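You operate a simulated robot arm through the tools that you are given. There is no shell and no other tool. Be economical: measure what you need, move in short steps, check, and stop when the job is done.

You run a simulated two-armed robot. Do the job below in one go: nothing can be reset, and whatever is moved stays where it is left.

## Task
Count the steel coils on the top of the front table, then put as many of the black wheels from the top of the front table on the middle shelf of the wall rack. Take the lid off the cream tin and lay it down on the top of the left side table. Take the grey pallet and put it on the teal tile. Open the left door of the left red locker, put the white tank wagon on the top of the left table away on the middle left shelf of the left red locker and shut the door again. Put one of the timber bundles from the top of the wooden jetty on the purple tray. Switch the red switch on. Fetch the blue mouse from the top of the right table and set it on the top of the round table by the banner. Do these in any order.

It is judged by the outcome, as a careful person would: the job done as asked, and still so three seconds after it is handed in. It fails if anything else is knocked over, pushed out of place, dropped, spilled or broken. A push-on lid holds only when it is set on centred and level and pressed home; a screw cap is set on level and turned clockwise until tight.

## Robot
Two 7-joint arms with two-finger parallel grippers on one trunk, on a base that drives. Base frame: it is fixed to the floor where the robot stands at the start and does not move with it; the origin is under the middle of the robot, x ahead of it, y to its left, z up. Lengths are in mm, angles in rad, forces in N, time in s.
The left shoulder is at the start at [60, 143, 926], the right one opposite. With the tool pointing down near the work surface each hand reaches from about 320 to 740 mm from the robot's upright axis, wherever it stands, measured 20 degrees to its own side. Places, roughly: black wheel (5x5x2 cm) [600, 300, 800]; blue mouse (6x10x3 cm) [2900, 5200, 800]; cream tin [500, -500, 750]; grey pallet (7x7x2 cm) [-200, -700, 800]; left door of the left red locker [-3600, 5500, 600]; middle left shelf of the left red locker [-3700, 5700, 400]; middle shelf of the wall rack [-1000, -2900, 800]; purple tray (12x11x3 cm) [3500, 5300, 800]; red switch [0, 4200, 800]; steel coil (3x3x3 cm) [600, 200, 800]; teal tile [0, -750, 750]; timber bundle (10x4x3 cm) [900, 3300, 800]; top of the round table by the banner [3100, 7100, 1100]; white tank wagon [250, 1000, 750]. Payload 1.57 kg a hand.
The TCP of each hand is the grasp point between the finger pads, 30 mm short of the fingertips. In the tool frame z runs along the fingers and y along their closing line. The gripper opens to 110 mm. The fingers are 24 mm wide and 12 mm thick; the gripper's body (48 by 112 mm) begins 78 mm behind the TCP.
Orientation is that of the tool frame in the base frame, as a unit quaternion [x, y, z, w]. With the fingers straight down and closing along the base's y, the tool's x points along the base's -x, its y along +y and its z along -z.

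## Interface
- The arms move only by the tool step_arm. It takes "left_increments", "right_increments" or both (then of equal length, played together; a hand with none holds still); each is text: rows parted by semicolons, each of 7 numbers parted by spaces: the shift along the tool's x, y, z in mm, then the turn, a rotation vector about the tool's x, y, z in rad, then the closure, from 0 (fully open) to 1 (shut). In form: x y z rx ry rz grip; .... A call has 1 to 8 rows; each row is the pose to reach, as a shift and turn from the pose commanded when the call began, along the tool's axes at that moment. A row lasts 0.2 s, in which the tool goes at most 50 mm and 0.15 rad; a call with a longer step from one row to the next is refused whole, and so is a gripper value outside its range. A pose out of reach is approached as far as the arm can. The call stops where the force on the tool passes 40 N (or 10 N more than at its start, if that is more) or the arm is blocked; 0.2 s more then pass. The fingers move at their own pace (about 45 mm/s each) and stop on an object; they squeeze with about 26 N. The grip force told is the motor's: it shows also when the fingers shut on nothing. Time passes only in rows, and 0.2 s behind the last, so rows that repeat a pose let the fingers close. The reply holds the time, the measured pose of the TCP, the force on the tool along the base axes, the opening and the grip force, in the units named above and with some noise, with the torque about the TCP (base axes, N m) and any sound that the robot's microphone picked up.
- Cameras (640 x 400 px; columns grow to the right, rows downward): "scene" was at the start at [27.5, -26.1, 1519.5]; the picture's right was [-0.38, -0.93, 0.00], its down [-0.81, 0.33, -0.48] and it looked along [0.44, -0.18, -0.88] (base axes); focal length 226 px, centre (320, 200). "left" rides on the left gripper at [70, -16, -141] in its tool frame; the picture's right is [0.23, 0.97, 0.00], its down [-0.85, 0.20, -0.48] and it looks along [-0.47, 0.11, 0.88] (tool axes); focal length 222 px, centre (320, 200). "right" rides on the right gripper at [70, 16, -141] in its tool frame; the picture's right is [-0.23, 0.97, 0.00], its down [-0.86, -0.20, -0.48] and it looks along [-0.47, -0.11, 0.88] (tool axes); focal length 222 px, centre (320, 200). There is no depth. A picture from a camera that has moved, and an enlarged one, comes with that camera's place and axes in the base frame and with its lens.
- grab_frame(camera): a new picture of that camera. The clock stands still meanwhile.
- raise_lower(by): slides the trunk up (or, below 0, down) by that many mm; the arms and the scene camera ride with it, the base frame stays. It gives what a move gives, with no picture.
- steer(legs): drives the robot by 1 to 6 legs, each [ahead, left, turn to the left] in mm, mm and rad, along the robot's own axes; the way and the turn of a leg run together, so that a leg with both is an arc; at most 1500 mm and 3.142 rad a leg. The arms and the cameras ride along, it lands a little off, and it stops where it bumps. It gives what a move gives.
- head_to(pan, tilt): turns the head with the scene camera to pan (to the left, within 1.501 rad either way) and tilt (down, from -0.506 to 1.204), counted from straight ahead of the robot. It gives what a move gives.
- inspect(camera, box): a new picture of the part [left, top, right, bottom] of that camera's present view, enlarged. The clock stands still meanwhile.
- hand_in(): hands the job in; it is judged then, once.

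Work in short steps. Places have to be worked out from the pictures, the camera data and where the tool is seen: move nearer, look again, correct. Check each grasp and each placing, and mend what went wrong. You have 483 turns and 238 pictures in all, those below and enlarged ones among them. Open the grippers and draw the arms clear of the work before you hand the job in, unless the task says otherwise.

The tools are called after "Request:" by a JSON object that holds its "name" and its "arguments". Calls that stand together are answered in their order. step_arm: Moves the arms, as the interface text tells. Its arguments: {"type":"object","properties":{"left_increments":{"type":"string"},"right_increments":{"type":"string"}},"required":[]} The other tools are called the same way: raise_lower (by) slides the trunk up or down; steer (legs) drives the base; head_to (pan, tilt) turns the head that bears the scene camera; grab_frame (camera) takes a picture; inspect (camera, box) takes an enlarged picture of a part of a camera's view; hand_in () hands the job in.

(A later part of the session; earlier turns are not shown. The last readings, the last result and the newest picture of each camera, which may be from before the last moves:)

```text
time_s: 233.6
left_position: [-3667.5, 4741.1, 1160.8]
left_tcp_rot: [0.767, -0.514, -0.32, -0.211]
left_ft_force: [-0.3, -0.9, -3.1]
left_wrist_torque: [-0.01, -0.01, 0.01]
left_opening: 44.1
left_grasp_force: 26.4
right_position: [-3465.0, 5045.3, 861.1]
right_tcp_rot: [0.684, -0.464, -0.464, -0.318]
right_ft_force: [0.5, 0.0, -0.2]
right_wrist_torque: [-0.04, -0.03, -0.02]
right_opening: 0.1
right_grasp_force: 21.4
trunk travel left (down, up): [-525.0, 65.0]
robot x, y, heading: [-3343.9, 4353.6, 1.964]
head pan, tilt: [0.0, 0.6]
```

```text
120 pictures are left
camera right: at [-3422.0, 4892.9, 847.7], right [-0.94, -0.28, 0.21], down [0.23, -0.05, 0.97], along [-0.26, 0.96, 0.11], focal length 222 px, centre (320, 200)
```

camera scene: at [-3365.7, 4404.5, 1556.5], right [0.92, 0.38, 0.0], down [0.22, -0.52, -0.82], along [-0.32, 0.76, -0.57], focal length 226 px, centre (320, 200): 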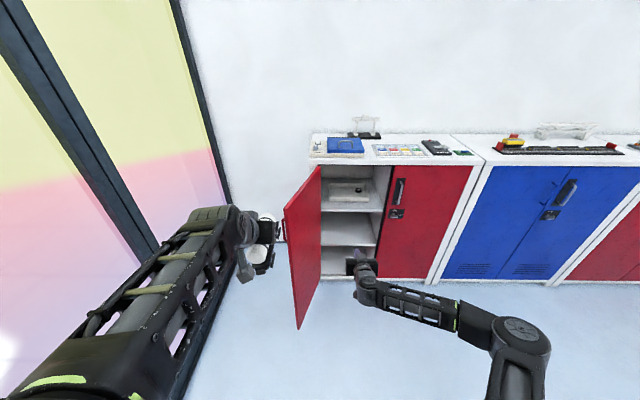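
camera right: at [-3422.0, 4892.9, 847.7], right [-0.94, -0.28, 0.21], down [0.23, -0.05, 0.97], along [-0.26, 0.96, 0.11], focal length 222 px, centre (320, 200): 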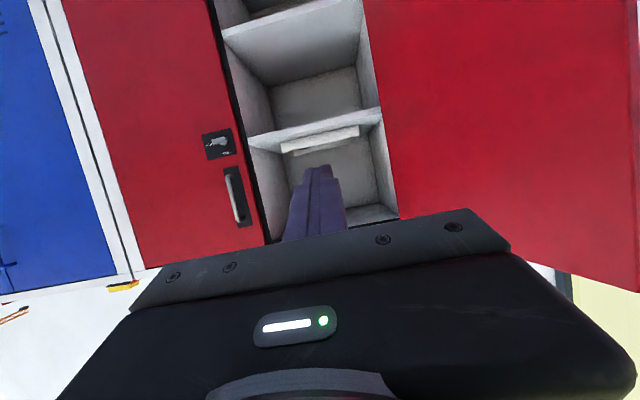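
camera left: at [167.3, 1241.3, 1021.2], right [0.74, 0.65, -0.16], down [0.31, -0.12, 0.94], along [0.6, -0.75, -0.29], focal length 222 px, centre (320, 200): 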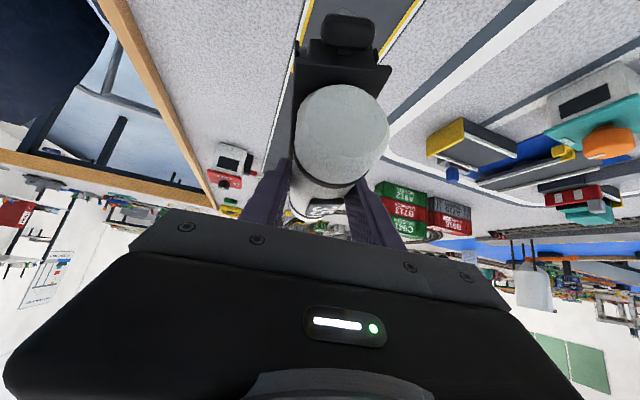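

Middle shelf top is at z≈404 with 275 mm headroom. I first fold the right hand back to vertical, retracted, before lowering the trunk.

Request:
{"name": "step_arm", "arguments": {"right_increments": "-3 0 -28 0 0.15 0 1; -6 0 -56 0 0.3 0 1; -9 0 -84 0 0.45 0 1; -11 0 -111 0 0.6 0 1; -14 0 -139 0 0.75 0 1; -17 0 -167 0 0.9 0 1; -20 0 -195 0 1.05 0 1; -22 0 -222 0 1.2 0 0.5"}}

```text
time_s: 235.4
left_position: [-3666.8, 4740.1, 1160.4]
left_tcp_rot: [0.767, -0.515, -0.32, -0.212]
left_ft_force: [-0.9, -0.2, -2.4]
left_wrist_torque: [-0.05, 0.01, -0.06]
left_opening: 44.2
left_grasp_force: 26.2
right_position: [-3357.1, 4845.3, 960.1]
right_tcp_rot: [0.825, -0.565, 0.0, -0.001]
right_ft_force: [-0.6, 0.7, -0.1]
right_wrist_torque: [0.0, -0.01, 0.02]
right_opening: 32.1
right_grasp_force: 0.1
right hand out of reach, approached as far as the arm can: row 6, 7, 8
trunk travel left (down, up): [-525.0, 65.0]
robot x, y, heading: [-3337.5, 4353.8, 1.964]
head pan, tilt: [0.0, 0.6]
```

Lower the trunk by 300 first.

Request:
{"name": "raise_lower", "arguments": {"by": -300}}

Request:
{"name": "grab_frame", "arguments": {"camera": "scene"}}

```text
time_s: 238.4
left_position: [-3666.7, 4741.2, 861.3]
left_tcp_rot: [0.767, -0.515, -0.32, -0.211]
left_ft_force: [0.7, 0.3, -1.8]
left_wrist_torque: [-0.02, -0.02, -0.01]
left_opening: 44.4
left_grasp_force: 26.3
right_position: [-3356.3, 4844.2, 658.1]
right_tcp_rot: [0.826, -0.564, 0.0, 0.0]
right_ft_force: [-0.3, -0.8, -1.1]
right_wrist_torque: [0.02, 0.03, 0.0]
right_opening: 55.1
right_grasp_force: 0.1
trunk travel left (down, up): [-225.0, 365.0]
robot x, y, heading: [-3341.8, 4351.7, 1.967]
head pan, tilt: [0.0, 0.6]
```

```text
119 pictures are left
camera scene: at [-3365.6, 4404.4, 1256.5], right [0.92, 0.38, 0.0], down [0.22, -0.52, -0.82], along [-0.32, 0.76, -0.57], focal length 226 px, centre (320, 200)
```

scene: 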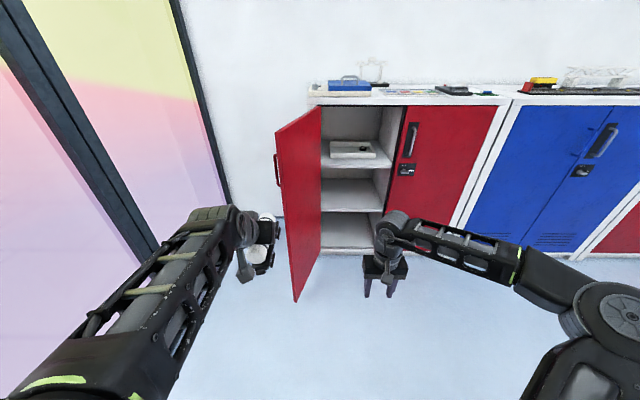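

Shelf at ≈400, upper one ≈700. Lower another 130, and shift right 430.

Request:
{"name": "raise_lower", "arguments": {"by": -130}}

Request:
{"name": "steer", "arguments": {"legs": [[0, -430, 0]]}}

Request:
{"name": "step_arm", "arguments": {"left_increments": "28 16 28 0 0 0 1; 56 33 56 0 0 0 1; 84 49 84 0 0 0 1; 112 65 112 0 0 0 1; 140 81 140 0 0 0 1; 165 98 165 0 0 0 1"}}

Request:
{"name": "grab_frame", "arguments": {"camera": "left"}}

```text
time_s: 239.9
left_position: [-3667.1, 4739.5, 730.3]
left_tcp_rot: [0.767, -0.514, -0.321, -0.21]
left_ft_force: [0.5, 0.1, -2.2]
left_wrist_torque: [-0.02, -0.05, 0.0]
left_opening: 44.5
left_grasp_force: 26.1
right_position: [-3357.7, 4844.5, 527.8]
right_tcp_rot: [0.825, -0.565, 0.0, -0.001]
right_ft_force: [-0.5, -0.4, -0.7]
right_wrist_torque: [0.02, -0.03, 0.01]
right_opening: 55.0
right_grasp_force: 0.1
trunk travel left (down, up): [-95.0, 495.0]
robot x, y, heading: [-3343.2, 4353.3, 1.962]
head pan, tilt: [0.0, 0.6]
```

```text
time_s: 242.6
left_position: [-3271.2, 4902.9, 729.3]
left_tcp_rot: [0.767, -0.515, -0.32, -0.211]
left_ft_force: [0.5, -0.1, -2.1]
left_wrist_torque: [-0.03, -0.01, 0.01]
left_opening: 44.2
left_grasp_force: 25.7
right_position: [-2961.5, 5007.6, 528.3]
right_tcp_rot: [0.825, -0.565, 0.0, -0.001]
right_ft_force: [0.5, 0.3, -1.0]
right_wrist_torque: [-0.05, -0.01, 0.02]
right_opening: 54.9
right_grasp_force: 0.1
trunk travel left (down, up): [-95.0, 495.0]
robot x, y, heading: [-2946.3, 4513.9, 1.962]
head pan, tilt: [0.0, 0.6]
```

```text
time_s: 243.9
left_position: [-3361.6, 4866.1, 497.7]
left_tcp_rot: [0.765, -0.516, -0.321, -0.213]
left_ft_force: [-4.5, -3.8, -5.4]
left_wrist_torque: [0.23, -0.17, -0.26]
left_opening: 44.3
left_grasp_force: 26.2
right_position: [-2961.7, 5008.0, 527.8]
right_tcp_rot: [0.826, -0.564, 0.001, 0.0]
right_ft_force: [0.3, 0.8, -0.3]
right_wrist_torque: [0.01, 0.0, -0.02]
right_opening: 54.8
right_grasp_force: 0.0
trunk travel left (down, up): [-95.0, 495.0]
robot x, y, heading: [-2948.5, 4517.1, 1.966]
head pan, tilt: [0.0, 0.6]
```

```text
118 pictures are left
camera left: at [-3291.1, 4735.1, 546.9], right [-0.84, -0.52, -0.16], down [-0.28, 0.17, 0.95], along [-0.46, 0.84, -0.29], focal length 222 px, centre (320, 200)
```

left: 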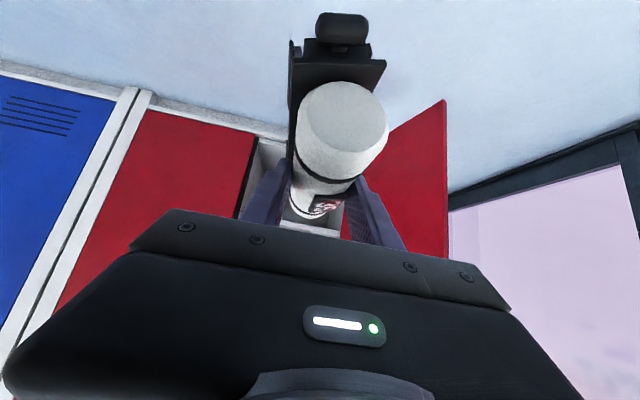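

A small force appears; I re-read it with a hold, and view the scene.

Request:
{"name": "step_arm", "arguments": {"left_increments": "0 0 0 0 0 0 1"}}

Request:
{"name": "head_to", "arguments": {"pan": 0.4, "tilt": 0.7}}

Request:
{"name": "grab_frame", "arguments": {"camera": "scene"}}

```text
time_s: 244.3
left_position: [-3363.5, 4866.9, 496.5]
left_tcp_rot: [0.766, -0.516, -0.32, -0.211]
left_ft_force: [0.2, -0.1, -2.5]
left_wrist_torque: [-0.04, 0.0, 0.01]
left_opening: 44.4
left_grasp_force: 25.9
right_position: [-2960.9, 5007.3, 528.5]
right_tcp_rot: [0.825, -0.565, 0.0, -0.001]
right_ft_force: [0.9, 0.3, 0.4]
right_wrist_torque: [0.01, 0.0, -0.02]
right_opening: 55.1
right_grasp_force: 0.1
trunk travel left (down, up): [-95.0, 495.0]
robot x, y, heading: [-2945.8, 4517.7, 1.963]
head pan, tilt: [0.0, 0.6]
```

```text
time_s: 245.2
left_position: [-3362.5, 4866.0, 496.4]
left_tcp_rot: [0.767, -0.515, -0.321, -0.211]
left_ft_force: [-0.2, -0.1, -1.8]
left_wrist_torque: [-0.02, -0.01, 0.04]
left_opening: 44.1
left_grasp_force: 26.3
right_position: [-2961.6, 5007.6, 528.5]
right_tcp_rot: [0.825, -0.566, 0.001, -0.001]
right_ft_force: [-0.1, -0.4, 0.2]
right_wrist_torque: [0.01, -0.02, -0.01]
right_opening: 55.1
right_grasp_force: 0.1
trunk travel left (down, up): [-95.0, 495.0]
robot x, y, heading: [-2943.5, 4515.9, 1.961]
head pan, tilt: [0.4, 0.7]
```

```text
117 pictures are left
camera scene: at [-2997.8, 4545.4, 1117.9], right [0.7, 0.71, 0.0], down [0.46, -0.45, -0.76], along [-0.54, 0.54, -0.64], focal length 226 px, centre (320, 200)
```

scene: 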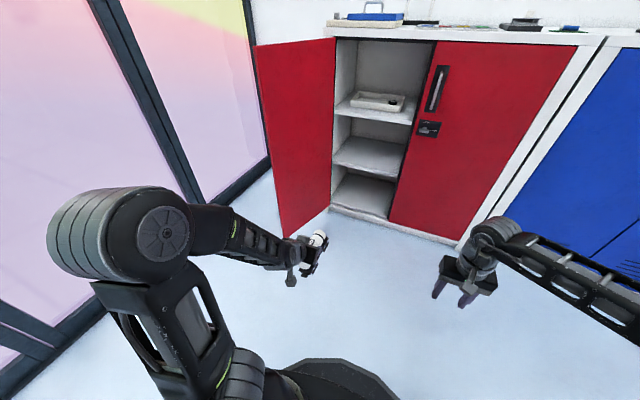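

Only transient. The left elbow sticks out far left, so I'll approach diagonally. First extend the left arm 200 mm forward and tuck the right hand back.

Request:
{"name": "step_arm", "arguments": {"left_increments": "-20 0 20 0 0 0 1; -45 0 45 0 0 0 1; -70 0 70 0 0 0 1; -95 0 95 0 0 0 1; -120 0 120 0 0 0 1; -142 0 142 0 0 0 1", "right_increments": "35 -12 0 0 0 0 0.5; 70 -25 0 0 0 0 0.5; 105 -38 0 0 0 0 0.5; 140 -50 0 0 0 0 0.5; 175 -62 0 0 0 0 0.5; 210 -75 0 0 0 0 0.5"}}

Request:
{"name": "grab_frame", "arguments": {"camera": "scene"}}

```text
time_s: 246.6
left_position: [-3438.7, 5053.0, 494.9]
left_tcp_rot: [0.767, -0.515, -0.319, -0.211]
left_ft_force: [0.2, -0.2, -1.9]
left_wrist_torque: [-0.08, -0.04, -0.01]
left_opening: 44.1
left_grasp_force: 26.2
right_position: [-2818.7, 4858.0, 540.0]
right_tcp_rot: [0.825, -0.565, 0.002, -0.001]
right_ft_force: [0.3, -0.5, 0.2]
right_wrist_torque: [0.01, 0.0, 0.0]
right_opening: 55.0
right_grasp_force: 0.0
right hand out of reach, approached as far as the arm can: row 6
trunk travel left (down, up): [-95.0, 495.0]
robot x, y, heading: [-2950.1, 4513.9, 1.966]
head pan, tilt: [0.4, 0.7]
```

```text
116 pictures are left
camera scene: at [-2997.9, 4545.4, 1117.8], right [0.7, 0.71, 0.0], down [0.46, -0.45, -0.76], along [-0.54, 0.54, -0.64], focal length 226 px, centre (320, 200)
```

scene: 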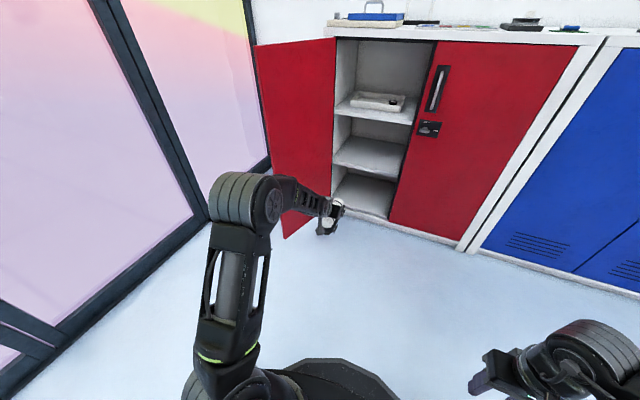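

Good. I move right, turn left 0.35, then approach diagonally in steps.

Request:
{"name": "steer", "arguments": {"legs": [[0, -325, 0], [0, 0, 0.35], [400, -146, 0]]}}

Request:
{"name": "grab_frame", "arguments": {"camera": "scene"}}

Request:
{"name": "grab_frame", "arguments": {"camera": "left"}}

```text
time_s: 252.1
left_position: [-3465.3, 5358.0, 495.6]
left_tcp_rot: [0.847, -0.369, -0.353, -0.15]
left_ft_force: [0.3, -0.1, -1.3]
left_wrist_torque: [-0.05, -0.03, 0.0]
left_opening: 44.5
left_grasp_force: 26.0
right_position: [-2816.5, 5397.5, 539.1]
right_tcp_rot: [0.913, -0.407, 0.001, 0.001]
right_ft_force: [-0.1, -0.9, 0.6]
right_wrist_torque: [-0.01, -0.02, 0.02]
right_opening: 54.9
right_grasp_force: 0.1
trunk travel left (down, up): [-95.0, 495.0]
robot x, y, heading: [-2813.8, 5027.9, 2.326]
head pan, tilt: [0.4, 0.7]
```

```text
115 pictures are left
camera scene: at [-2873.7, 5041.2, 1117.8], right [0.41, 0.91, 0.0], down [0.59, -0.26, -0.76], along [-0.7, 0.31, -0.64], focal length 226 px, centre (320, 200)
```

scene: 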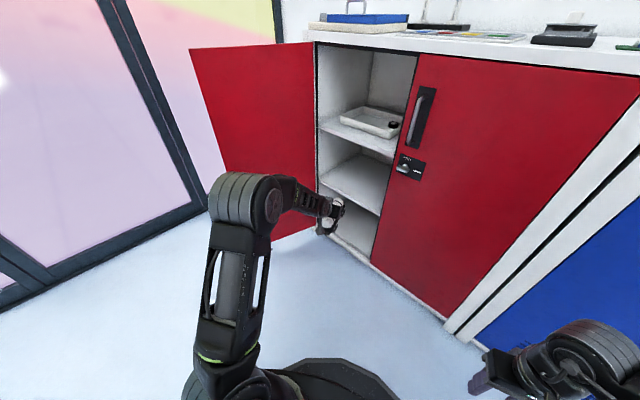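

```text
114 pictures are left
camera left: at [-3350.7, 5260.2, 546.0], right [-0.6, -0.78, -0.16], down [-0.32, 0.06, 0.94], along [-0.73, 0.62, -0.29], focal length 222 px, centre (320, 200)
```

left: 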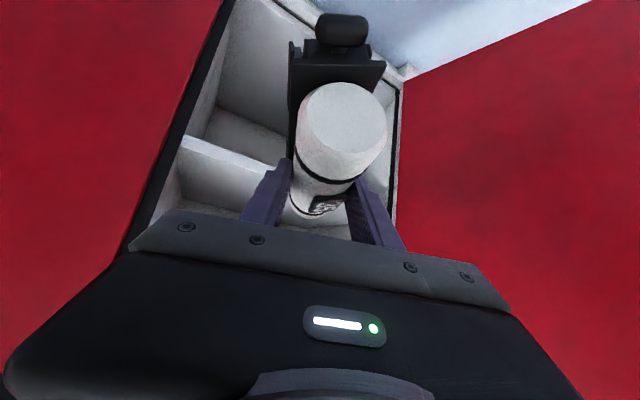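

Wagon bottom ≈432 vs shelf ≈403: clear. Advance 150, check, then more.

Request:
{"name": "steer", "arguments": {"legs": [[170, 0, 0]]}}

Request:
{"name": "grab_frame", "arguments": {"camera": "left"}}

Request:
{"name": "grab_frame", "arguments": {"camera": "scene"}}

```text
time_s: 253.6
left_position: [-3585.6, 5484.1, 495.1]
left_tcp_rot: [0.847, -0.367, -0.354, -0.149]
left_ft_force: [1.3, -0.4, -0.6]
left_wrist_torque: [0.03, -0.02, 0.0]
left_opening: 44.3
left_grasp_force: 25.5
right_position: [-2935.6, 5524.2, 539.3]
right_tcp_rot: [0.914, -0.406, 0.001, 0.0]
right_ft_force: [-0.6, -0.8, 0.7]
right_wrist_torque: [-0.01, 0.01, -0.03]
right_opening: 55.1
right_grasp_force: 0.2
trunk travel left (down, up): [-95.0, 495.0]
robot x, y, heading: [-2931.8, 5157.5, 2.327]
head pan, tilt: [0.4, 0.7]
```

```text
113 pictures are left
camera left: at [-3470.6, 5387.5, 546.1], right [-0.6, -0.78, -0.16], down [-0.32, 0.06, 0.94], along [-0.73, 0.62, -0.29], focal length 222 px, centre (320, 200)
```

left: 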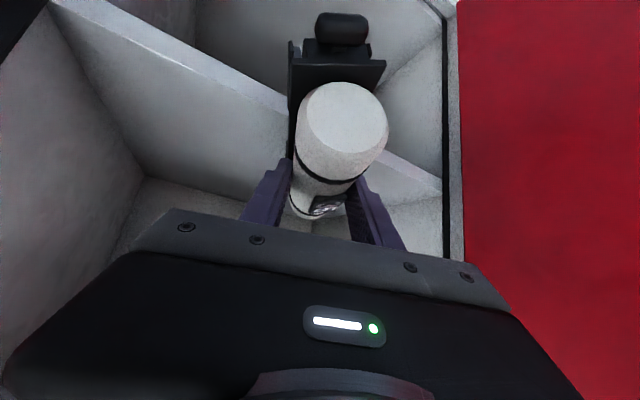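

```text
112 pictures are left
camera scene: at [-2993.4, 5168.7, 1117.9], right [0.4, 0.91, 0.0], down [0.59, -0.26, -0.76], along [-0.7, 0.31, -0.64], focal length 226 px, centre (320, 200)
```

scene: 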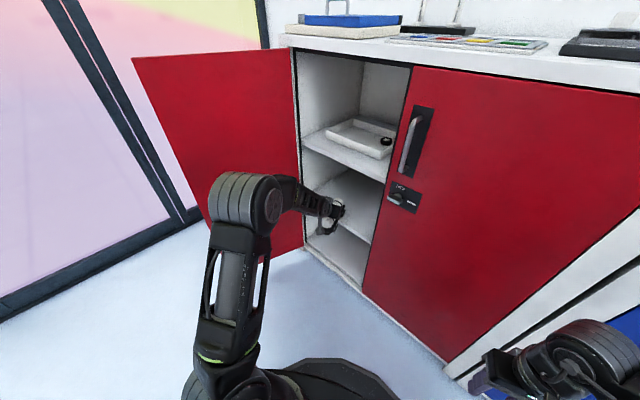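

Wagon is above the shelf. Advance 125 mm more.

Request:
{"name": "steer", "arguments": {"legs": [[125, 0, 0]]}}

Request:
{"name": "grab_frame", "arguments": {"camera": "left"}}

Request:
{"name": "grab_frame", "arguments": {"camera": "scene"}}

```text
time_s: 254.8
left_position: [-3669.9, 5575.4, 495.3]
left_tcp_rot: [0.847, -0.368, -0.353, -0.15]
left_ft_force: [0.8, -1.0, 0.8]
left_wrist_torque: [0.03, 0.03, -0.03]
left_opening: 44.1
left_grasp_force: 25.9
right_position: [-3021.0, 5615.1, 539.5]
right_tcp_rot: [0.914, -0.407, 0.0, 0.0]
right_ft_force: [0.2, -0.1, -0.8]
right_wrist_torque: [-0.02, 0.01, 0.03]
right_opening: 55.2
right_grasp_force: 0.0
trunk travel left (down, up): [-95.0, 495.0]
robot x, y, heading: [-3016.5, 5247.9, 2.322]
head pan, tilt: [0.4, 0.7]
```

```text
111 pictures are left
camera left: at [-3555.6, 5478.4, 546.1], right [-0.6, -0.78, -0.16], down [-0.32, 0.06, 0.94], along [-0.73, 0.62, -0.29], focal length 222 px, centre (320, 200)
```

left: 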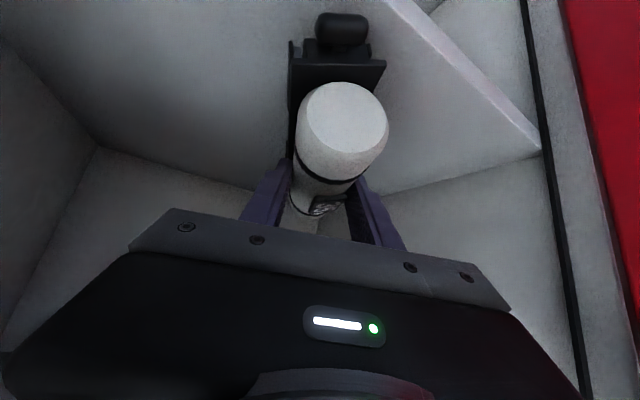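

```text
110 pictures are left
camera scene: at [-3078.5, 5259.4, 1117.9], right [0.41, 0.91, 0.0], down [0.59, -0.26, -0.77], along [-0.7, 0.31, -0.64], focal length 226 px, centre (320, 200)
```

scene: 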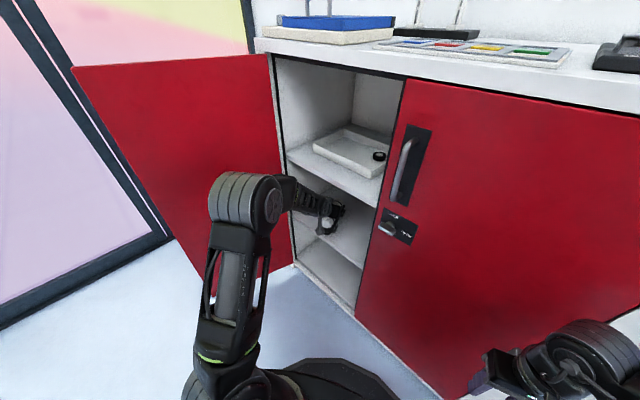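

The whole wagon appears over the shelf. Lower in small steps to contact.

Request:
{"name": "step_arm", "arguments": {"left_increments": "7 0 7 0 0 0 1; 12 0 12 0 0 0 1; 15 0 15 0 0 0 1; 18 0 18 0 0 0 1; 21 0 21 0 0 0 1; 24 0 24 0 0 0 1; 27 0 27 0 0 0 1"}}

```text
time_s: 255.5
left_position: [-3672.6, 5579.3, 486.6]
left_tcp_rot: [0.844, -0.366, -0.362, -0.155]
left_ft_force: [0.9, -0.8, 13.9]
left_wrist_torque: [-0.42, -0.39, 0.11]
left_opening: 44.5
left_grasp_force: 25.9
right_position: [-3021.1, 5614.5, 540.2]
right_tcp_rot: [0.914, -0.407, 0.0, 0.0]
right_ft_force: [-1.5, 0.2, 0.1]
right_wrist_torque: [0.01, -0.02, -0.01]
right_opening: 54.9
right_grasp_force: 0.1
trunk travel left (down, up): [-95.0, 495.0]
robot x, y, heading: [-3019.6, 5247.4, 2.327]
head pan, tilt: [0.4, 0.7]
stopped in row 3 (left hand): the force on the tool passed its limit at 44 N (the readings are from after the stop); the commanded pose is now the measured one
```

Contact earlier than expected, at the wagon's rear. I look before releasing.

Request:
{"name": "grab_frame", "arguments": {"camera": "left"}}

Request:
{"name": "inspect", "arguments": {"camera": "scene", "box": [260, 150, 400, 290]}}

```text
109 pictures are left
camera left: at [-3557.2, 5481.3, 535.3], right [-0.6, -0.78, -0.16], down [-0.31, 0.04, 0.95], along [-0.74, 0.62, -0.27], focal length 222 px, centre (320, 200)
```

left: 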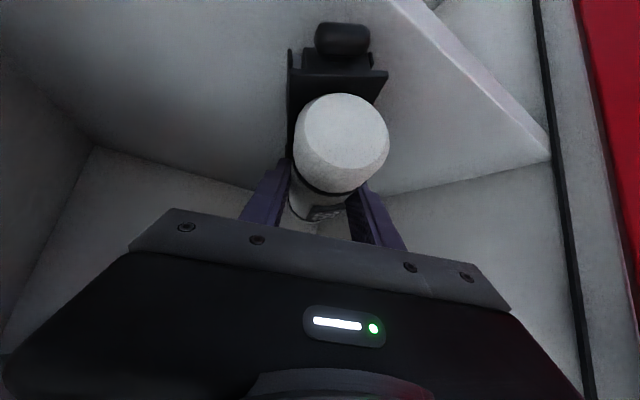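

```text
2.86 times, centred on (330, 220) of scene
camera zoom: at [-3077.4, 5258.7, 1117.7], right [0.4, 0.91, 0.0], down [0.59, -0.26, -0.77], along [-0.7, 0.31, -0.64], focal length 647 px, centre (291, 143)
```

zoom: 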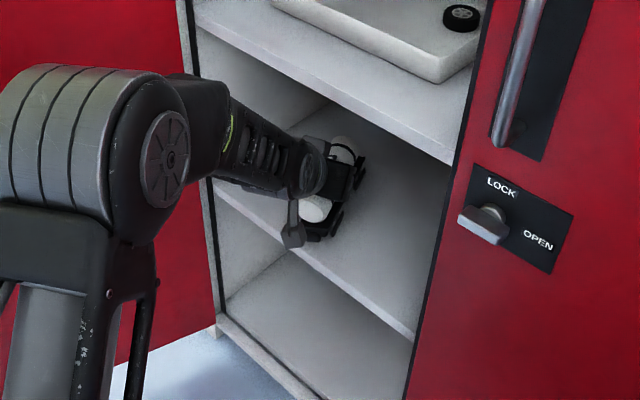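

Rear touches first; I pitch the nose down slightly and settle.

Request:
{"name": "step_arm", "arguments": {"left_increments": "0 0 0 0 0.03 0 1; 1 0 1 0 0.06 0 1; 2 0 2 0 0.09 0 1"}}

Request:
{"name": "grab_frame", "arguments": {"camera": "left"}}

```text
time_s: 256.3
left_position: [-3673.0, 5582.1, 489.2]
left_tcp_rot: [0.857, -0.373, -0.327, -0.14]
left_ft_force: [-2.6, 6.0, 31.9]
left_wrist_torque: [0.77, 0.64, 0.15]
left_opening: 44.6
left_grasp_force: 26.4
right_position: [-3020.5, 5614.6, 541.1]
right_tcp_rot: [0.913, -0.407, -0.001, -0.001]
right_ft_force: [-0.4, -0.6, 0.2]
right_wrist_torque: [0.03, 0.01, 0.01]
right_opening: 55.0
right_grasp_force: 0.1
trunk travel left (down, up): [-95.0, 495.0]
robot x, y, heading: [-3017.6, 5247.1, 2.326]
head pan, tilt: [0.4, 0.7]
```

```text
107 pictures are left
camera left: at [-3560.9, 5486.1, 547.8], right [-0.59, -0.79, -0.15], down [-0.36, 0.1, 0.93], along [-0.72, 0.6, -0.35], focal length 222 px, centre (320, 200)
```

left: 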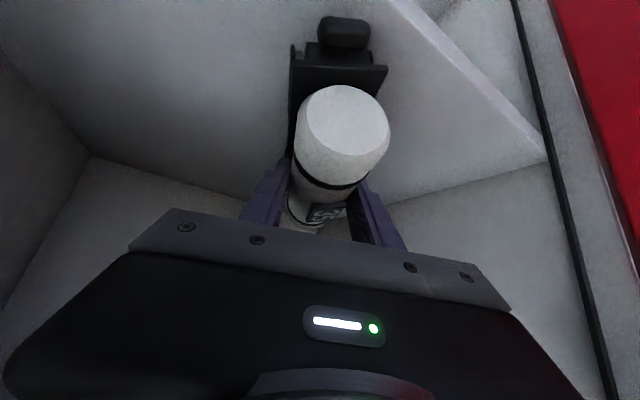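

Contact has passed to the front, so it's nearly level. I ease half back and open the fingers.

Request:
{"name": "step_arm", "arguments": {"left_increments": "0 0 0 0 -0.03 0 1; 0 0 0 0 -0.03 0 0.6; 0 0 0 0 -0.03 0 0.4; 0 0 0 0 -0.03 0 0.3; 0 0 0 0 -0.03 0 0.3"}}

Request:
{"name": "grab_frame", "arguments": {"camera": "left"}}

```text
time_s: 257.5
left_position: [-3671.3, 5578.5, 480.3]
left_tcp_rot: [0.856, -0.371, -0.332, -0.142]
left_ft_force: [-0.9, -0.2, 0.0]
left_wrist_torque: [-0.01, 0.02, -0.03]
left_opening: 77.1
left_grasp_force: 0.1
right_position: [-3020.7, 5614.1, 539.2]
right_tcp_rot: [0.913, -0.407, 0.002, 0.0]
right_ft_force: [0.7, 0.0, -0.2]
right_wrist_torque: [0.01, 0.02, 0.02]
right_opening: 55.0
right_grasp_force: 0.2
trunk travel left (down, up): [-95.0, 495.0]
robot x, y, heading: [-3020.0, 5251.9, 2.325]
head pan, tilt: [0.4, 0.7]
```

```text
106 pictures are left
camera left: at [-3558.7, 5481.9, 537.7], right [-0.59, -0.79, -0.15], down [-0.36, 0.09, 0.93], along [-0.72, 0.61, -0.34], focal length 222 px, centre (320, 200)
```

left: 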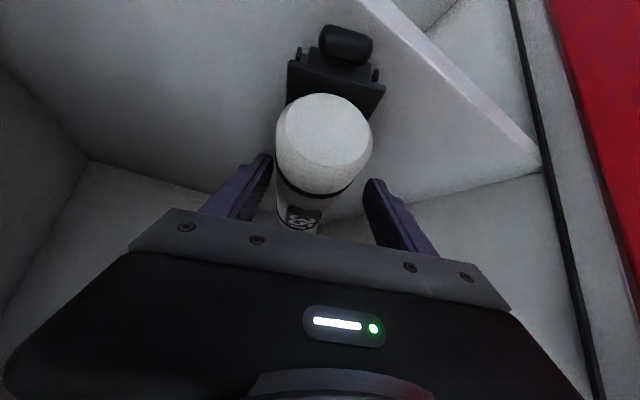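

Wagon stands free on the shelf. I back straight out 110 mm and look.

Request:
{"name": "steer", "arguments": {"legs": [[-130, 0, 0]]}}

Request:
{"name": "grab_frame", "arguments": {"camera": "left"}}

Request:
{"name": "inspect", "arguments": {"camera": "scene", "box": [260, 130, 400, 270]}}

```text
time_s: 258.8
left_position: [-3581.2, 5483.5, 481.7]
left_tcp_rot: [0.855, -0.371, -0.333, -0.142]
left_ft_force: [0.5, -0.4, -0.7]
left_wrist_torque: [-0.05, 0.02, -0.01]
left_opening: 77.1
left_grasp_force: 0.1
right_position: [-2933.8, 5518.0, 540.0]
right_tcp_rot: [0.914, -0.407, 0.001, 0.0]
right_ft_force: [0.1, -0.5, 0.0]
right_wrist_torque: [0.01, 0.01, -0.03]
right_opening: 54.8
right_grasp_force: 0.0
trunk travel left (down, up): [-95.0, 495.0]
robot x, y, heading: [-2929.4, 5156.6, 2.329]
head pan, tilt: [0.4, 0.7]
```

```text
105 pictures are left
camera left: at [-3468.8, 5387.4, 538.5], right [-0.6, -0.79, -0.15], down [-0.35, 0.09, 0.93], along [-0.72, 0.61, -0.33], focal length 222 px, centre (320, 200)
```

left: 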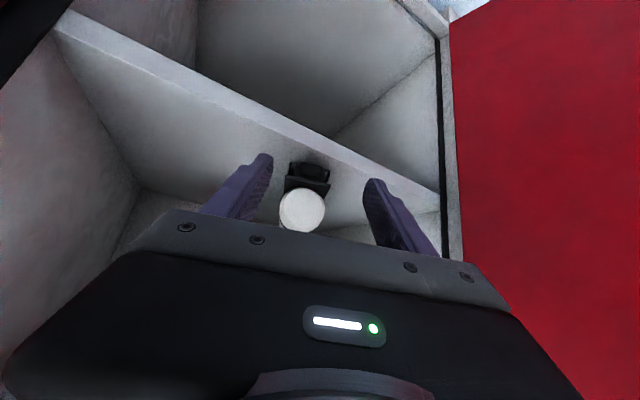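

```text
2.86 times, centred on (330, 200) of scene
camera zoom: at [-2988.7, 5163.7, 1117.9], right [0.41, 0.91, 0.0], down [0.59, -0.26, -0.76], along [-0.7, 0.31, -0.64], focal length 647 px, centre (291, 200)
```

zoom: 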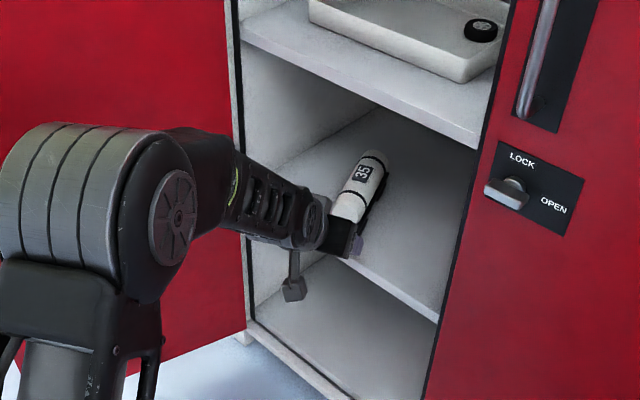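

The coupler sits near the shelf edge, so I'll nudge the wagon ~40 mm further in with closed fingers against the tank's end.

Request:
{"name": "step_arm", "arguments": {"left_increments": "0 -12 0 0 0 0 1; 0 -12 0 0 0 0 1; 0 -12 0 0 0 0 1; 0 -12 0 0 0 0 1; 0 -12 0 0 0 0 1"}}

Request:
{"name": "steer", "arguments": {"legs": [[55, 0, 0], [20, 0, 0]]}}

Request:
{"name": "grab_frame", "arguments": {"camera": "left"}}

```text
time_s: 259.9
left_position: [-3572.0, 5490.8, 481.0]
left_tcp_rot: [0.855, -0.371, -0.333, -0.143]
left_ft_force: [1.2, -0.5, -0.2]
left_wrist_torque: [0.0, -0.03, 0.0]
left_opening: 0.1
left_grasp_force: 15.8
right_position: [-2932.1, 5518.7, 539.9]
right_tcp_rot: [0.914, -0.406, 0.0, 0.0]
right_ft_force: [0.1, 0.0, 0.6]
right_wrist_torque: [0.02, 0.02, -0.01]
right_opening: 54.7
right_grasp_force: 0.1
trunk travel left (down, up): [-95.0, 495.0]
robot x, y, heading: [-2927.3, 5152.6, 2.324]
head pan, tilt: [0.4, 0.7]
```

```text
time_s: 261.3
left_position: [-3623.1, 5546.3, 481.2]
left_tcp_rot: [0.855, -0.372, -0.333, -0.142]
left_ft_force: [-0.4, 0.0, 0.2]
left_wrist_torque: [0.02, -0.01, 0.02]
left_opening: 0.0
left_grasp_force: 20.7
right_position: [-2981.4, 5572.9, 539.6]
right_tcp_rot: [0.914, -0.407, 0.001, 0.001]
right_ft_force: [0.6, -0.3, -0.3]
right_wrist_torque: [-0.01, -0.02, -0.02]
right_opening: 54.8
right_grasp_force: 0.0
trunk travel left (down, up): [-95.0, 495.0]
robot x, y, heading: [-2978.9, 5206.5, 2.319]
head pan, tilt: [0.4, 0.7]
```

```text
103 pictures are left
camera left: at [-3510.5, 5450.0, 538.2], right [-0.6, -0.79, -0.15], down [-0.35, 0.09, 0.93], along [-0.72, 0.61, -0.33], focal length 222 px, centre (320, 200)
```

left: 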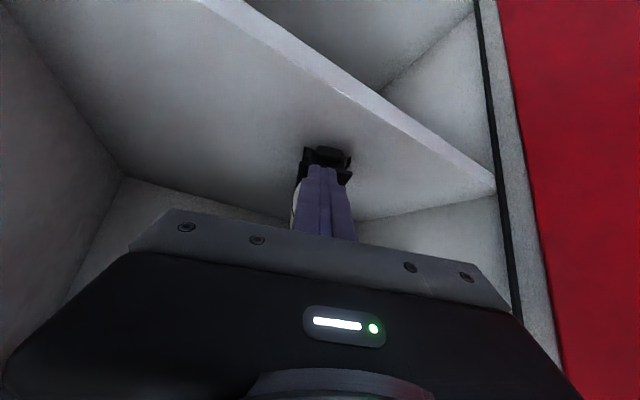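

Push a further 30 mm.

Request:
{"name": "steer", "arguments": {"legs": [[20, 0, 0], [15, 0, 0]]}}

Request:
{"name": "grab_frame", "arguments": {"camera": "left"}}

```text
time_s: 262.4
left_position: [-3646.8, 5570.0, 481.2]
left_tcp_rot: [0.855, -0.372, -0.333, -0.143]
left_ft_force: [-0.1, 0.4, 0.2]
left_wrist_torque: [-0.01, 0.02, 0.0]
left_opening: 0.1
left_grasp_force: 21.2
right_position: [-3006.1, 5598.1, 540.0]
right_tcp_rot: [0.913, -0.407, 0.001, 0.0]
right_ft_force: [0.0, -0.3, -0.6]
right_wrist_torque: [-0.01, 0.0, 0.02]
right_opening: 54.9
right_grasp_force: 0.2
trunk travel left (down, up): [-95.0, 495.0]
robot x, y, heading: [-3007.4, 5232.8, 2.324]
head pan, tilt: [0.4, 0.7]
```

```text
102 pictures are left
camera left: at [-3534.3, 5475.3, 538.2], right [-0.6, -0.79, -0.15], down [-0.35, 0.09, 0.93], along [-0.72, 0.61, -0.33], focal length 222 px, centre (320, 200)
```

left: 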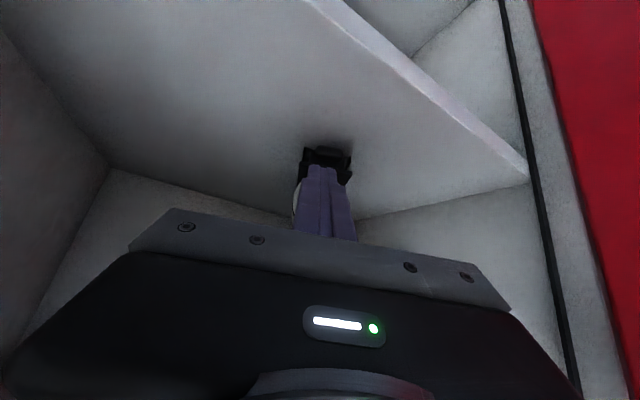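

The wagon slid in with the fingers. Now I back out, realign, and go round to the outer (left) side of the open door.

Request:
{"name": "steer", "arguments": {"legs": [[-400, 0, 0], [0, 0, -0.363], [-370, 0, 0], [0, 800, 0]]}}

Request:
{"name": "head_to", "arguments": {"pan": 0.3, "tilt": 0.5}}

Request:
{"name": "grab_frame", "arguments": {"camera": "scene"}}

```text
time_s: 271.8
left_position: [-3806.5, 4842.8, 480.6]
left_tcp_rot: [0.775, -0.517, -0.303, -0.2]
left_ft_force: [-0.7, -0.2, -0.9]
left_wrist_torque: [0.02, 0.01, 0.01]
left_opening: 0.1
left_grasp_force: 21.3
right_position: [-3196.1, 4646.4, 539.2]
right_tcp_rot: [0.827, -0.562, 0.001, 0.0]
right_ft_force: [0.7, -0.4, -0.4]
right_wrist_torque: [0.0, 0.03, 0.0]
right_opening: 54.8
right_grasp_force: 0.0
trunk travel left (down, up): [-95.0, 495.0]
robot x, y, heading: [-3319.4, 4296.2, 1.968]
head pan, tilt: [0.4, 0.7]
```

```text
time_s: 272.5
left_position: [-3807.0, 4843.2, 481.3]
left_tcp_rot: [0.776, -0.517, -0.302, -0.199]
left_ft_force: [0.0, -0.4, -0.5]
left_wrist_torque: [0.01, 0.01, -0.04]
left_opening: 0.1
left_grasp_force: 21.3
right_position: [-3196.7, 4645.6, 540.4]
right_tcp_rot: [0.827, -0.562, 0.001, 0.0]
right_ft_force: [-0.5, -0.8, 0.0]
right_wrist_torque: [-0.01, 0.01, -0.01]
right_opening: 54.9
right_grasp_force: 0.0
trunk travel left (down, up): [-95.0, 495.0]
robot x, y, heading: [-3322.7, 4300.5, 1.969]
head pan, tilt: [0.3, 0.499]
```

```text
101 pictures are left
camera scene: at [-3371.5, 4342.2, 1135.5], right [0.77, 0.64, 0.0], down [0.31, -0.37, -0.88], along [-0.56, 0.67, -0.48], focal length 226 px, centre (320, 200)
```

scene: 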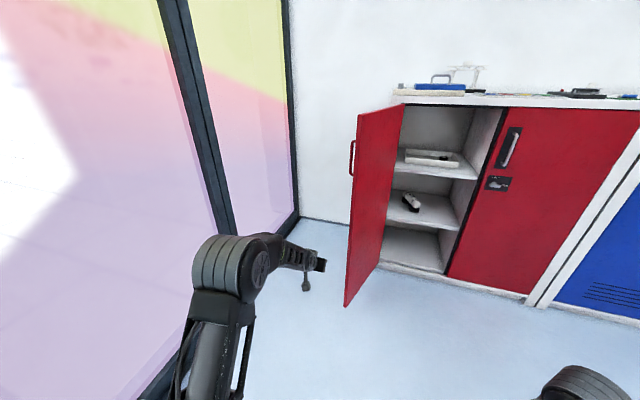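

Wagon is seen on the middle shelf; the door's edge is at ≈(p -1580, q 6079). I drive forward 250 and push the door right in small legs.

Request:
{"name": "steer", "arguments": {"legs": [[250, 0, 0], [0, -60, 0], [0, -40, 0], [0, -40, 0], [0, -40, 0], [0, -40, 0]]}}

Request:
{"name": "grab_frame", "arguments": {"camera": "scene"}}

```text
time_s: 276.8
left_position: [-3696.4, 5162.8, 482.0]
left_tcp_rot: [0.774, -0.519, -0.302, -0.201]
left_ft_force: [0.1, -0.3, 0.4]
left_wrist_torque: [-0.01, -0.02, 0.0]
left_opening: 0.1
left_grasp_force: 21.6
right_position: [-3088.2, 4961.8, 540.7]
right_tcp_rot: [0.825, -0.565, 0.0, 0.001]
right_ft_force: [-0.7, 1.0, -0.1]
right_wrist_torque: [-0.02, -0.02, -0.01]
right_opening: 54.9
right_grasp_force: 0.1
trunk travel left (down, up): [-95.0, 495.0]
robot x, y, heading: [-3218.1, 4618.3, 1.965]
head pan, tilt: [0.3, 0.499]
```

```text
100 pictures are left
camera scene: at [-3263.8, 4659.6, 1135.6], right [0.77, 0.64, 0.0], down [0.31, -0.37, -0.88], along [-0.56, 0.68, -0.48], focal length 226 px, centre (320, 200)
```

scene: 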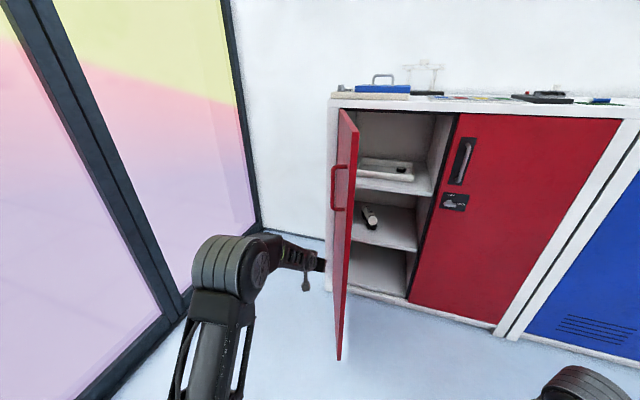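

Working. Continue right.

Request:
{"name": "steer", "arguments": {"legs": [[0, -45, 0], [0, -45, 0], [0, -45, 0], [0, -45, 0], [0, -45, 0], [0, -45, 0]]}}

Request:
{"name": "grab_frame", "arguments": {"camera": "scene"}}

```text
time_s: 280.2
left_position: [-3446.7, 5265.8, 480.8]
left_tcp_rot: [0.774, -0.519, -0.303, -0.2]
left_ft_force: [-0.2, 0.1, -0.4]
left_wrist_torque: [0.0, -0.03, 0.01]
left_opening: 0.1
left_grasp_force: 20.9
right_position: [-2838.8, 5065.1, 539.9]
right_tcp_rot: [0.827, -0.563, 0.0, 0.001]
right_ft_force: [1.0, -0.1, 0.8]
right_wrist_torque: [-0.02, -0.02, 0.03]
right_opening: 55.0
right_grasp_force: 0.0
trunk travel left (down, up): [-95.0, 495.0]
robot x, y, heading: [-2962.8, 4722.1, 1.965]
head pan, tilt: [0.3, 0.499]
```

```text
99 pictures are left
camera scene: at [-3014.1, 4763.1, 1135.6], right [0.77, 0.64, 0.0], down [0.31, -0.37, -0.88], along [-0.56, 0.68, -0.48], focal length 226 px, centre (320, 200)
```

scene: 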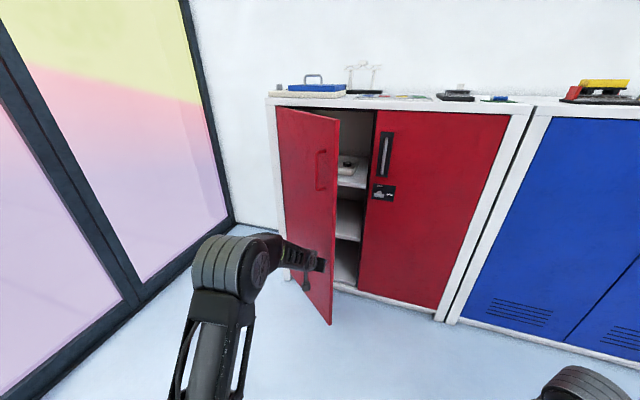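

Door ~55°. Now drive forward to push it shut.

Request:
{"name": "steer", "arguments": {"legs": [[60, 0, 0], [60, 0, 0], [60, 0, 0], [50, 0, 0]]}}

Request:
{"name": "grab_frame", "arguments": {"camera": "scene"}}

```text
time_s: 282.9
left_position: [-3536.7, 5475.9, 480.6]
left_tcp_rot: [0.775, -0.518, -0.302, -0.199]
left_ft_force: [0.2, 0.3, 0.3]
left_wrist_torque: [0.02, 0.01, 0.0]
left_opening: 0.0
left_grasp_force: 20.8
right_position: [-2925.3, 5276.4, 541.3]
right_tcp_rot: [0.826, -0.563, 0.001, 0.001]
right_ft_force: [0.2, -0.4, -0.6]
right_wrist_torque: [0.0, 0.0, 0.03]
right_opening: 55.1
right_grasp_force: 0.1
trunk travel left (down, up): [-95.0, 495.0]
robot x, y, heading: [-3054.4, 4931.6, 1.967]
head pan, tilt: [0.3, 0.499]
```

```text
98 pictures are left
camera scene: at [-3101.5, 4973.3, 1135.6], right [0.77, 0.64, 0.0], down [0.31, -0.37, -0.88], along [-0.56, 0.67, -0.48], focal length 226 px, centre (320, 200)
```

scene: 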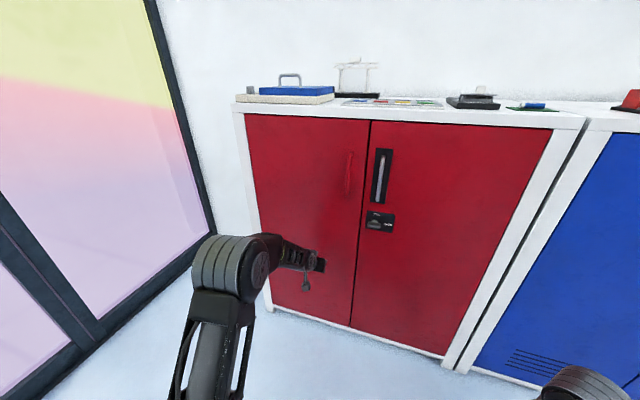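

Door looks shut. I press gently a bit further to make sure.

Request:
{"name": "steer", "arguments": {"legs": [[25, 0, 0], [12, 0, 0], [8, 0, 0], [8, 0, 0]]}}

Request:
{"name": "inspect", "arguments": {"camera": "scene", "box": [230, 80, 470, 330]}}

```text
time_s: 283.7
left_position: [-3541.2, 5488.1, 478.1]
left_tcp_rot: [0.777, -0.519, -0.298, -0.197]
left_ft_force: [0.3, -3.3, 0.7]
left_wrist_torque: [0.02, 0.04, -0.01]
left_opening: 0.0
left_grasp_force: 20.9
right_position: [-2933.4, 5291.5, 539.0]
right_tcp_rot: [0.826, -0.563, 0.001, 0.001]
right_ft_force: [0.1, -0.3, 1.0]
right_wrist_torque: [-0.01, 0.01, 0.01]
right_opening: 55.2
right_grasp_force: 0.1
trunk travel left (down, up): [-95.0, 495.0]
robot x, y, heading: [-3057.3, 4950.4, 1.967]
head pan, tilt: [0.3, 0.499]
stopped in leg 1: the force on the tool passed its limit at 114 N (the readings are from after the stop); the commanded pose is now the measured one
```

```text
1.60 times, centred on (350, 205) of scene
camera zoom: at [-3108.0, 4988.7, 1135.5], right [0.77, 0.64, 0.0], down [0.31, -0.37, -0.88], along [-0.56, 0.67, -0.48], focal length 362 px, centre (272, 192)
```

zoom: 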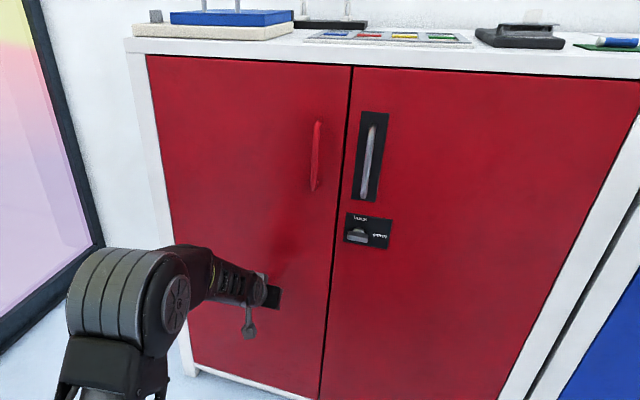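

The door is shut. I back off, raise the trunk and restore the left hand to vertical, retracted.

Request:
{"name": "steer", "arguments": {"legs": [[-500, 0, 0]]}}

Request:
{"name": "raise_lower", "arguments": {"by": 430}}

Request:
{"name": "step_arm", "arguments": {"left_increments": "25 -8 -30 0 0.12 0 0.5; 50 -16 -60 0 0.24 0 0; 75 -24 -90 0 0.36 0 0; 100 -32 -120 0 0.48 0 0; 125 -40 -150 0 0.6 0 0; 140 -48 -175 0 0.7 0 0"}}

```text
time_s: 286.6
left_position: [-3348.7, 5028.4, 477.8]
left_tcp_rot: [0.777, -0.519, -0.298, -0.197]
left_ft_force: [-0.3, -0.4, 0.3]
left_wrist_torque: [0.03, 0.01, 0.01]
left_opening: 0.0
left_grasp_force: 21.3
right_position: [-2739.1, 4830.7, 539.7]
right_tcp_rot: [0.826, -0.564, 0.0, 0.001]
right_ft_force: [0.0, 0.0, 0.0]
right_wrist_torque: [0.02, -0.01, -0.01]
right_opening: 54.9
right_grasp_force: 0.0
trunk travel left (down, up): [-95.0, 495.0]
robot x, y, heading: [-2863.7, 4489.9, 1.965]
head pan, tilt: [0.3, 0.499]
```

```text
refused: 430 is not a number from -400 to 400
```

```text
time_s: 288.0
left_position: [-3216.4, 4842.2, 511.9]
left_tcp_rot: [0.831, -0.556, -0.013, -0.006]
left_ft_force: [-0.9, -0.1, -0.1]
left_wrist_torque: [-0.01, 0.02, -0.01]
left_opening: 110.2
left_grasp_force: 0.0
right_position: [-2739.7, 4830.6, 539.7]
right_tcp_rot: [0.826, -0.563, 0.0, 0.001]
right_ft_force: [0.3, 0.6, -0.2]
right_wrist_torque: [0.02, 0.0, -0.03]
right_opening: 54.9
right_grasp_force: 0.0
trunk travel left (down, up): [-95.0, 495.0]
robot x, y, heading: [-2865.9, 4484.9, 1.965]
head pan, tilt: [0.3, 0.499]
```

Raise the trunk in two moves, then turn toward the table's end and look.

Request:
{"name": "raise_lower", "arguments": {"by": 400}}

Request:
{"name": "raise_lower", "arguments": {"by": 60}}

Request:
{"name": "steer", "arguments": {"legs": [[0, 0, -1.57]]}}

Request:
{"name": "head_to", "arguments": {"pan": -0.2, "tilt": 0.4}}

Request:
{"name": "grab_frame", "arguments": {"camera": "scene"}}

```text
time_s: 291.9
left_position: [-3216.5, 4843.3, 913.0]
left_tcp_rot: [0.832, -0.555, -0.014, -0.007]
left_ft_force: [0.0, -0.1, -0.5]
left_wrist_torque: [0.02, 0.02, -0.01]
left_opening: 110.1
left_grasp_force: 0.1
right_position: [-2739.9, 4830.2, 939.8]
right_tcp_rot: [0.826, -0.564, 0.001, 0.001]
right_ft_force: [-0.2, 0.2, 0.6]
right_wrist_torque: [0.01, 0.01, 0.0]
right_opening: 55.2
right_grasp_force: 0.0
trunk travel left (down, up): [-495.0, 95.0]
robot x, y, heading: [-2863.3, 4489.0, 1.963]
head pan, tilt: [0.3, 0.499]
```

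```text
time_s: 292.9
left_position: [-3216.0, 4842.8, 972.1]
left_tcp_rot: [0.832, -0.555, -0.014, -0.007]
left_ft_force: [0.2, 0.1, -0.7]
left_wrist_torque: [-0.03, 0.02, -0.02]
left_opening: 110.3
left_grasp_force: 0.1
right_position: [-2739.7, 4830.7, 998.9]
right_tcp_rot: [0.826, -0.564, 0.0, 0.001]
right_ft_force: [0.1, -0.1, -0.6]
right_wrist_torque: [0.02, 0.0, 0.01]
right_opening: 55.1
right_grasp_force: 0.1
trunk travel left (down, up): [-555.0, 35.0]
robot x, y, heading: [-2866.9, 4488.4, 1.967]
head pan, tilt: [0.3, 0.499]
```

```text
time_s: 297.1
left_position: [-2516.1, 4842.6, 972.6]
left_tcp_rot: [-0.203, 0.979, 0.006, 0.015]
left_ft_force: [0.9, 0.5, 0.2]
left_wrist_torque: [-0.01, -0.03, -0.01]
left_opening: 109.7
left_grasp_force: 0.1
right_position: [-2520.6, 4366.3, 1000.4]
right_tcp_rot: [-0.193, 0.981, 0.0, -0.001]
right_ft_force: [-1.2, 0.2, -0.4]
right_wrist_torque: [0.02, -0.02, 0.0]
right_opening: 55.5
right_grasp_force: 0.1
trunk travel left (down, up): [-555.0, 35.0]
robot x, y, heading: [-2867.8, 4485.7, 0.409]
head pan, tilt: [0.3, 0.499]
```

```text
time_s: 298.0
left_position: [-2516.7, 4843.1, 972.1]
left_tcp_rot: [-0.203, 0.979, 0.005, 0.015]
left_ft_force: [0.0, -0.3, 0.5]
left_wrist_torque: [0.0, 0.03, 0.01]
left_opening: 110.2
left_grasp_force: 0.1
right_position: [-2520.2, 4367.0, 1000.1]
right_tcp_rot: [-0.194, 0.981, -0.001, -0.002]
right_ft_force: [0.9, 0.3, 0.6]
right_wrist_torque: [-0.01, 0.02, 0.02]
right_opening: 54.8
right_grasp_force: 0.1
trunk travel left (down, up): [-555.0, 35.0]
robot x, y, heading: [-2864.7, 4489.6, 0.415]
head pan, tilt: [-0.201, 0.4]
```

```text
96 pictures are left
camera scene: at [-2805.8, 4492.9, 1604.7], right [0.21, -0.98, 0.0], down [-0.38, -0.08, -0.92], along [0.9, 0.19, -0.39], focal length 226 px, centre (320, 200)
```

scene: 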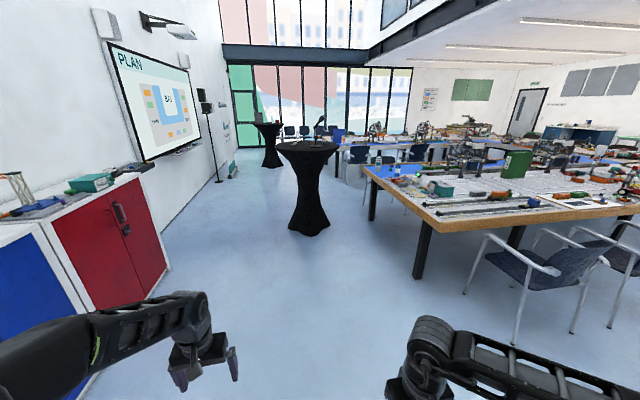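

Clear floor ahead; the switch is near the left table's far end, with a round table nearby. I drive closer to look.

Request:
{"name": "steer", "arguments": {"legs": [[914, -363, 0], [900, -363, 0]]}}

Request:
{"name": "head_to", "arguments": {"pan": -0.7, "tilt": 0.6}}

Request:
{"name": "grab_frame", "arguments": {"camera": "scene"}}

```text
time_s: 307.7
left_position: [-577.5, 4864.8, 971.5]
left_tcp_rot: [-0.197, 0.98, 0.005, 0.015]
left_ft_force: [-0.6, -1.0, -0.3]
left_wrist_torque: [0.0, 0.0, 0.03]
left_opening: 110.1
left_grasp_force: 0.0
right_position: [-588.8, 4387.9, 999.1]
right_tcp_rot: [-0.186, 0.983, 0.0, -0.001]
right_ft_force: [0.3, 0.4, -0.4]
right_wrist_torque: [-0.02, 0.0, 0.01]
right_opening: 54.8
right_grasp_force: 0.0
trunk travel left (down, up): [-555.0, 35.0]
robot x, y, heading: [-933.1, 4515.6, 0.396]
head pan, tilt: [-0.201, 0.4]
```

```text
time_s: 308.6
left_position: [-578.2, 4864.3, 972.4]
left_tcp_rot: [-0.196, 0.98, 0.004, 0.016]
left_ft_force: [-0.7, 0.0, 0.5]
left_wrist_torque: [0.02, -0.03, 0.04]
left_opening: 109.7
left_grasp_force: 0.0
right_position: [-589.0, 4388.9, 999.9]
right_tcp_rot: [-0.186, 0.983, -0.001, 0.0]
right_ft_force: [0.2, 0.8, 0.4]
right_wrist_torque: [-0.02, 0.0, -0.01]
right_opening: 55.1
right_grasp_force: 0.0
trunk travel left (down, up): [-555.0, 35.0]
robot x, y, heading: [-931.3, 4512.6, 0.396]
head pan, tilt: [-0.7, 0.6]
```

```text
95 pictures are left
camera scene: at [-878.7, 4475.2, 1586.5], right [-0.3, -0.95, 0.0], down [-0.54, 0.17, -0.83], along [0.79, -0.25, -0.56], focal length 226 px, centre (320, 200)
```

scene: 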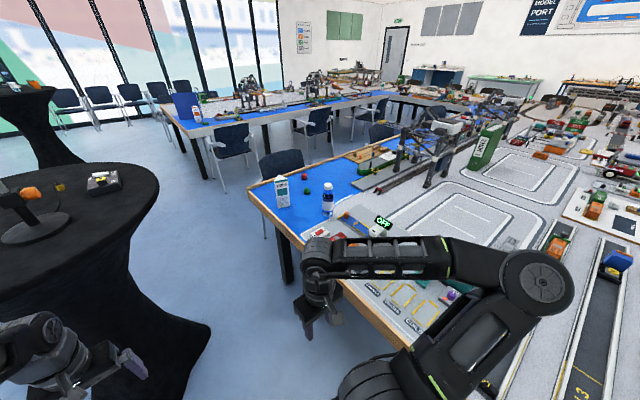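

Zoom in on the objects at the table's end.

Request:
{"name": "inspect", "arguments": {"camera": "scene", "box": [250, 150, 450, 290]}}

```text
2.86 times, centred on (350, 220) of scene
camera zoom: at [-878.7, 4475.2, 1586.5], right [-0.3, -0.95, 0.0], down [-0.54, 0.17, -0.83], along [0.79, -0.25, -0.56], focal length 647 px, centre (234, 143)
```

zoom: 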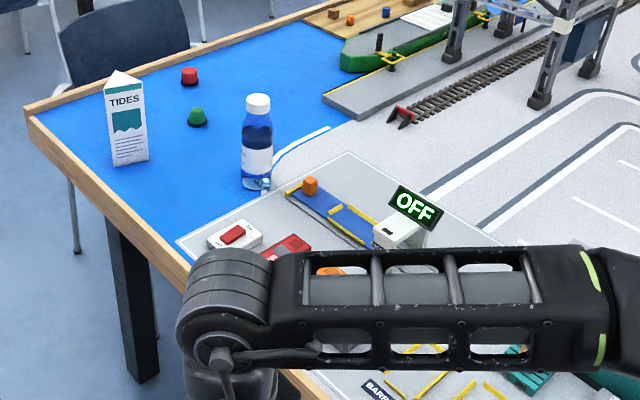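

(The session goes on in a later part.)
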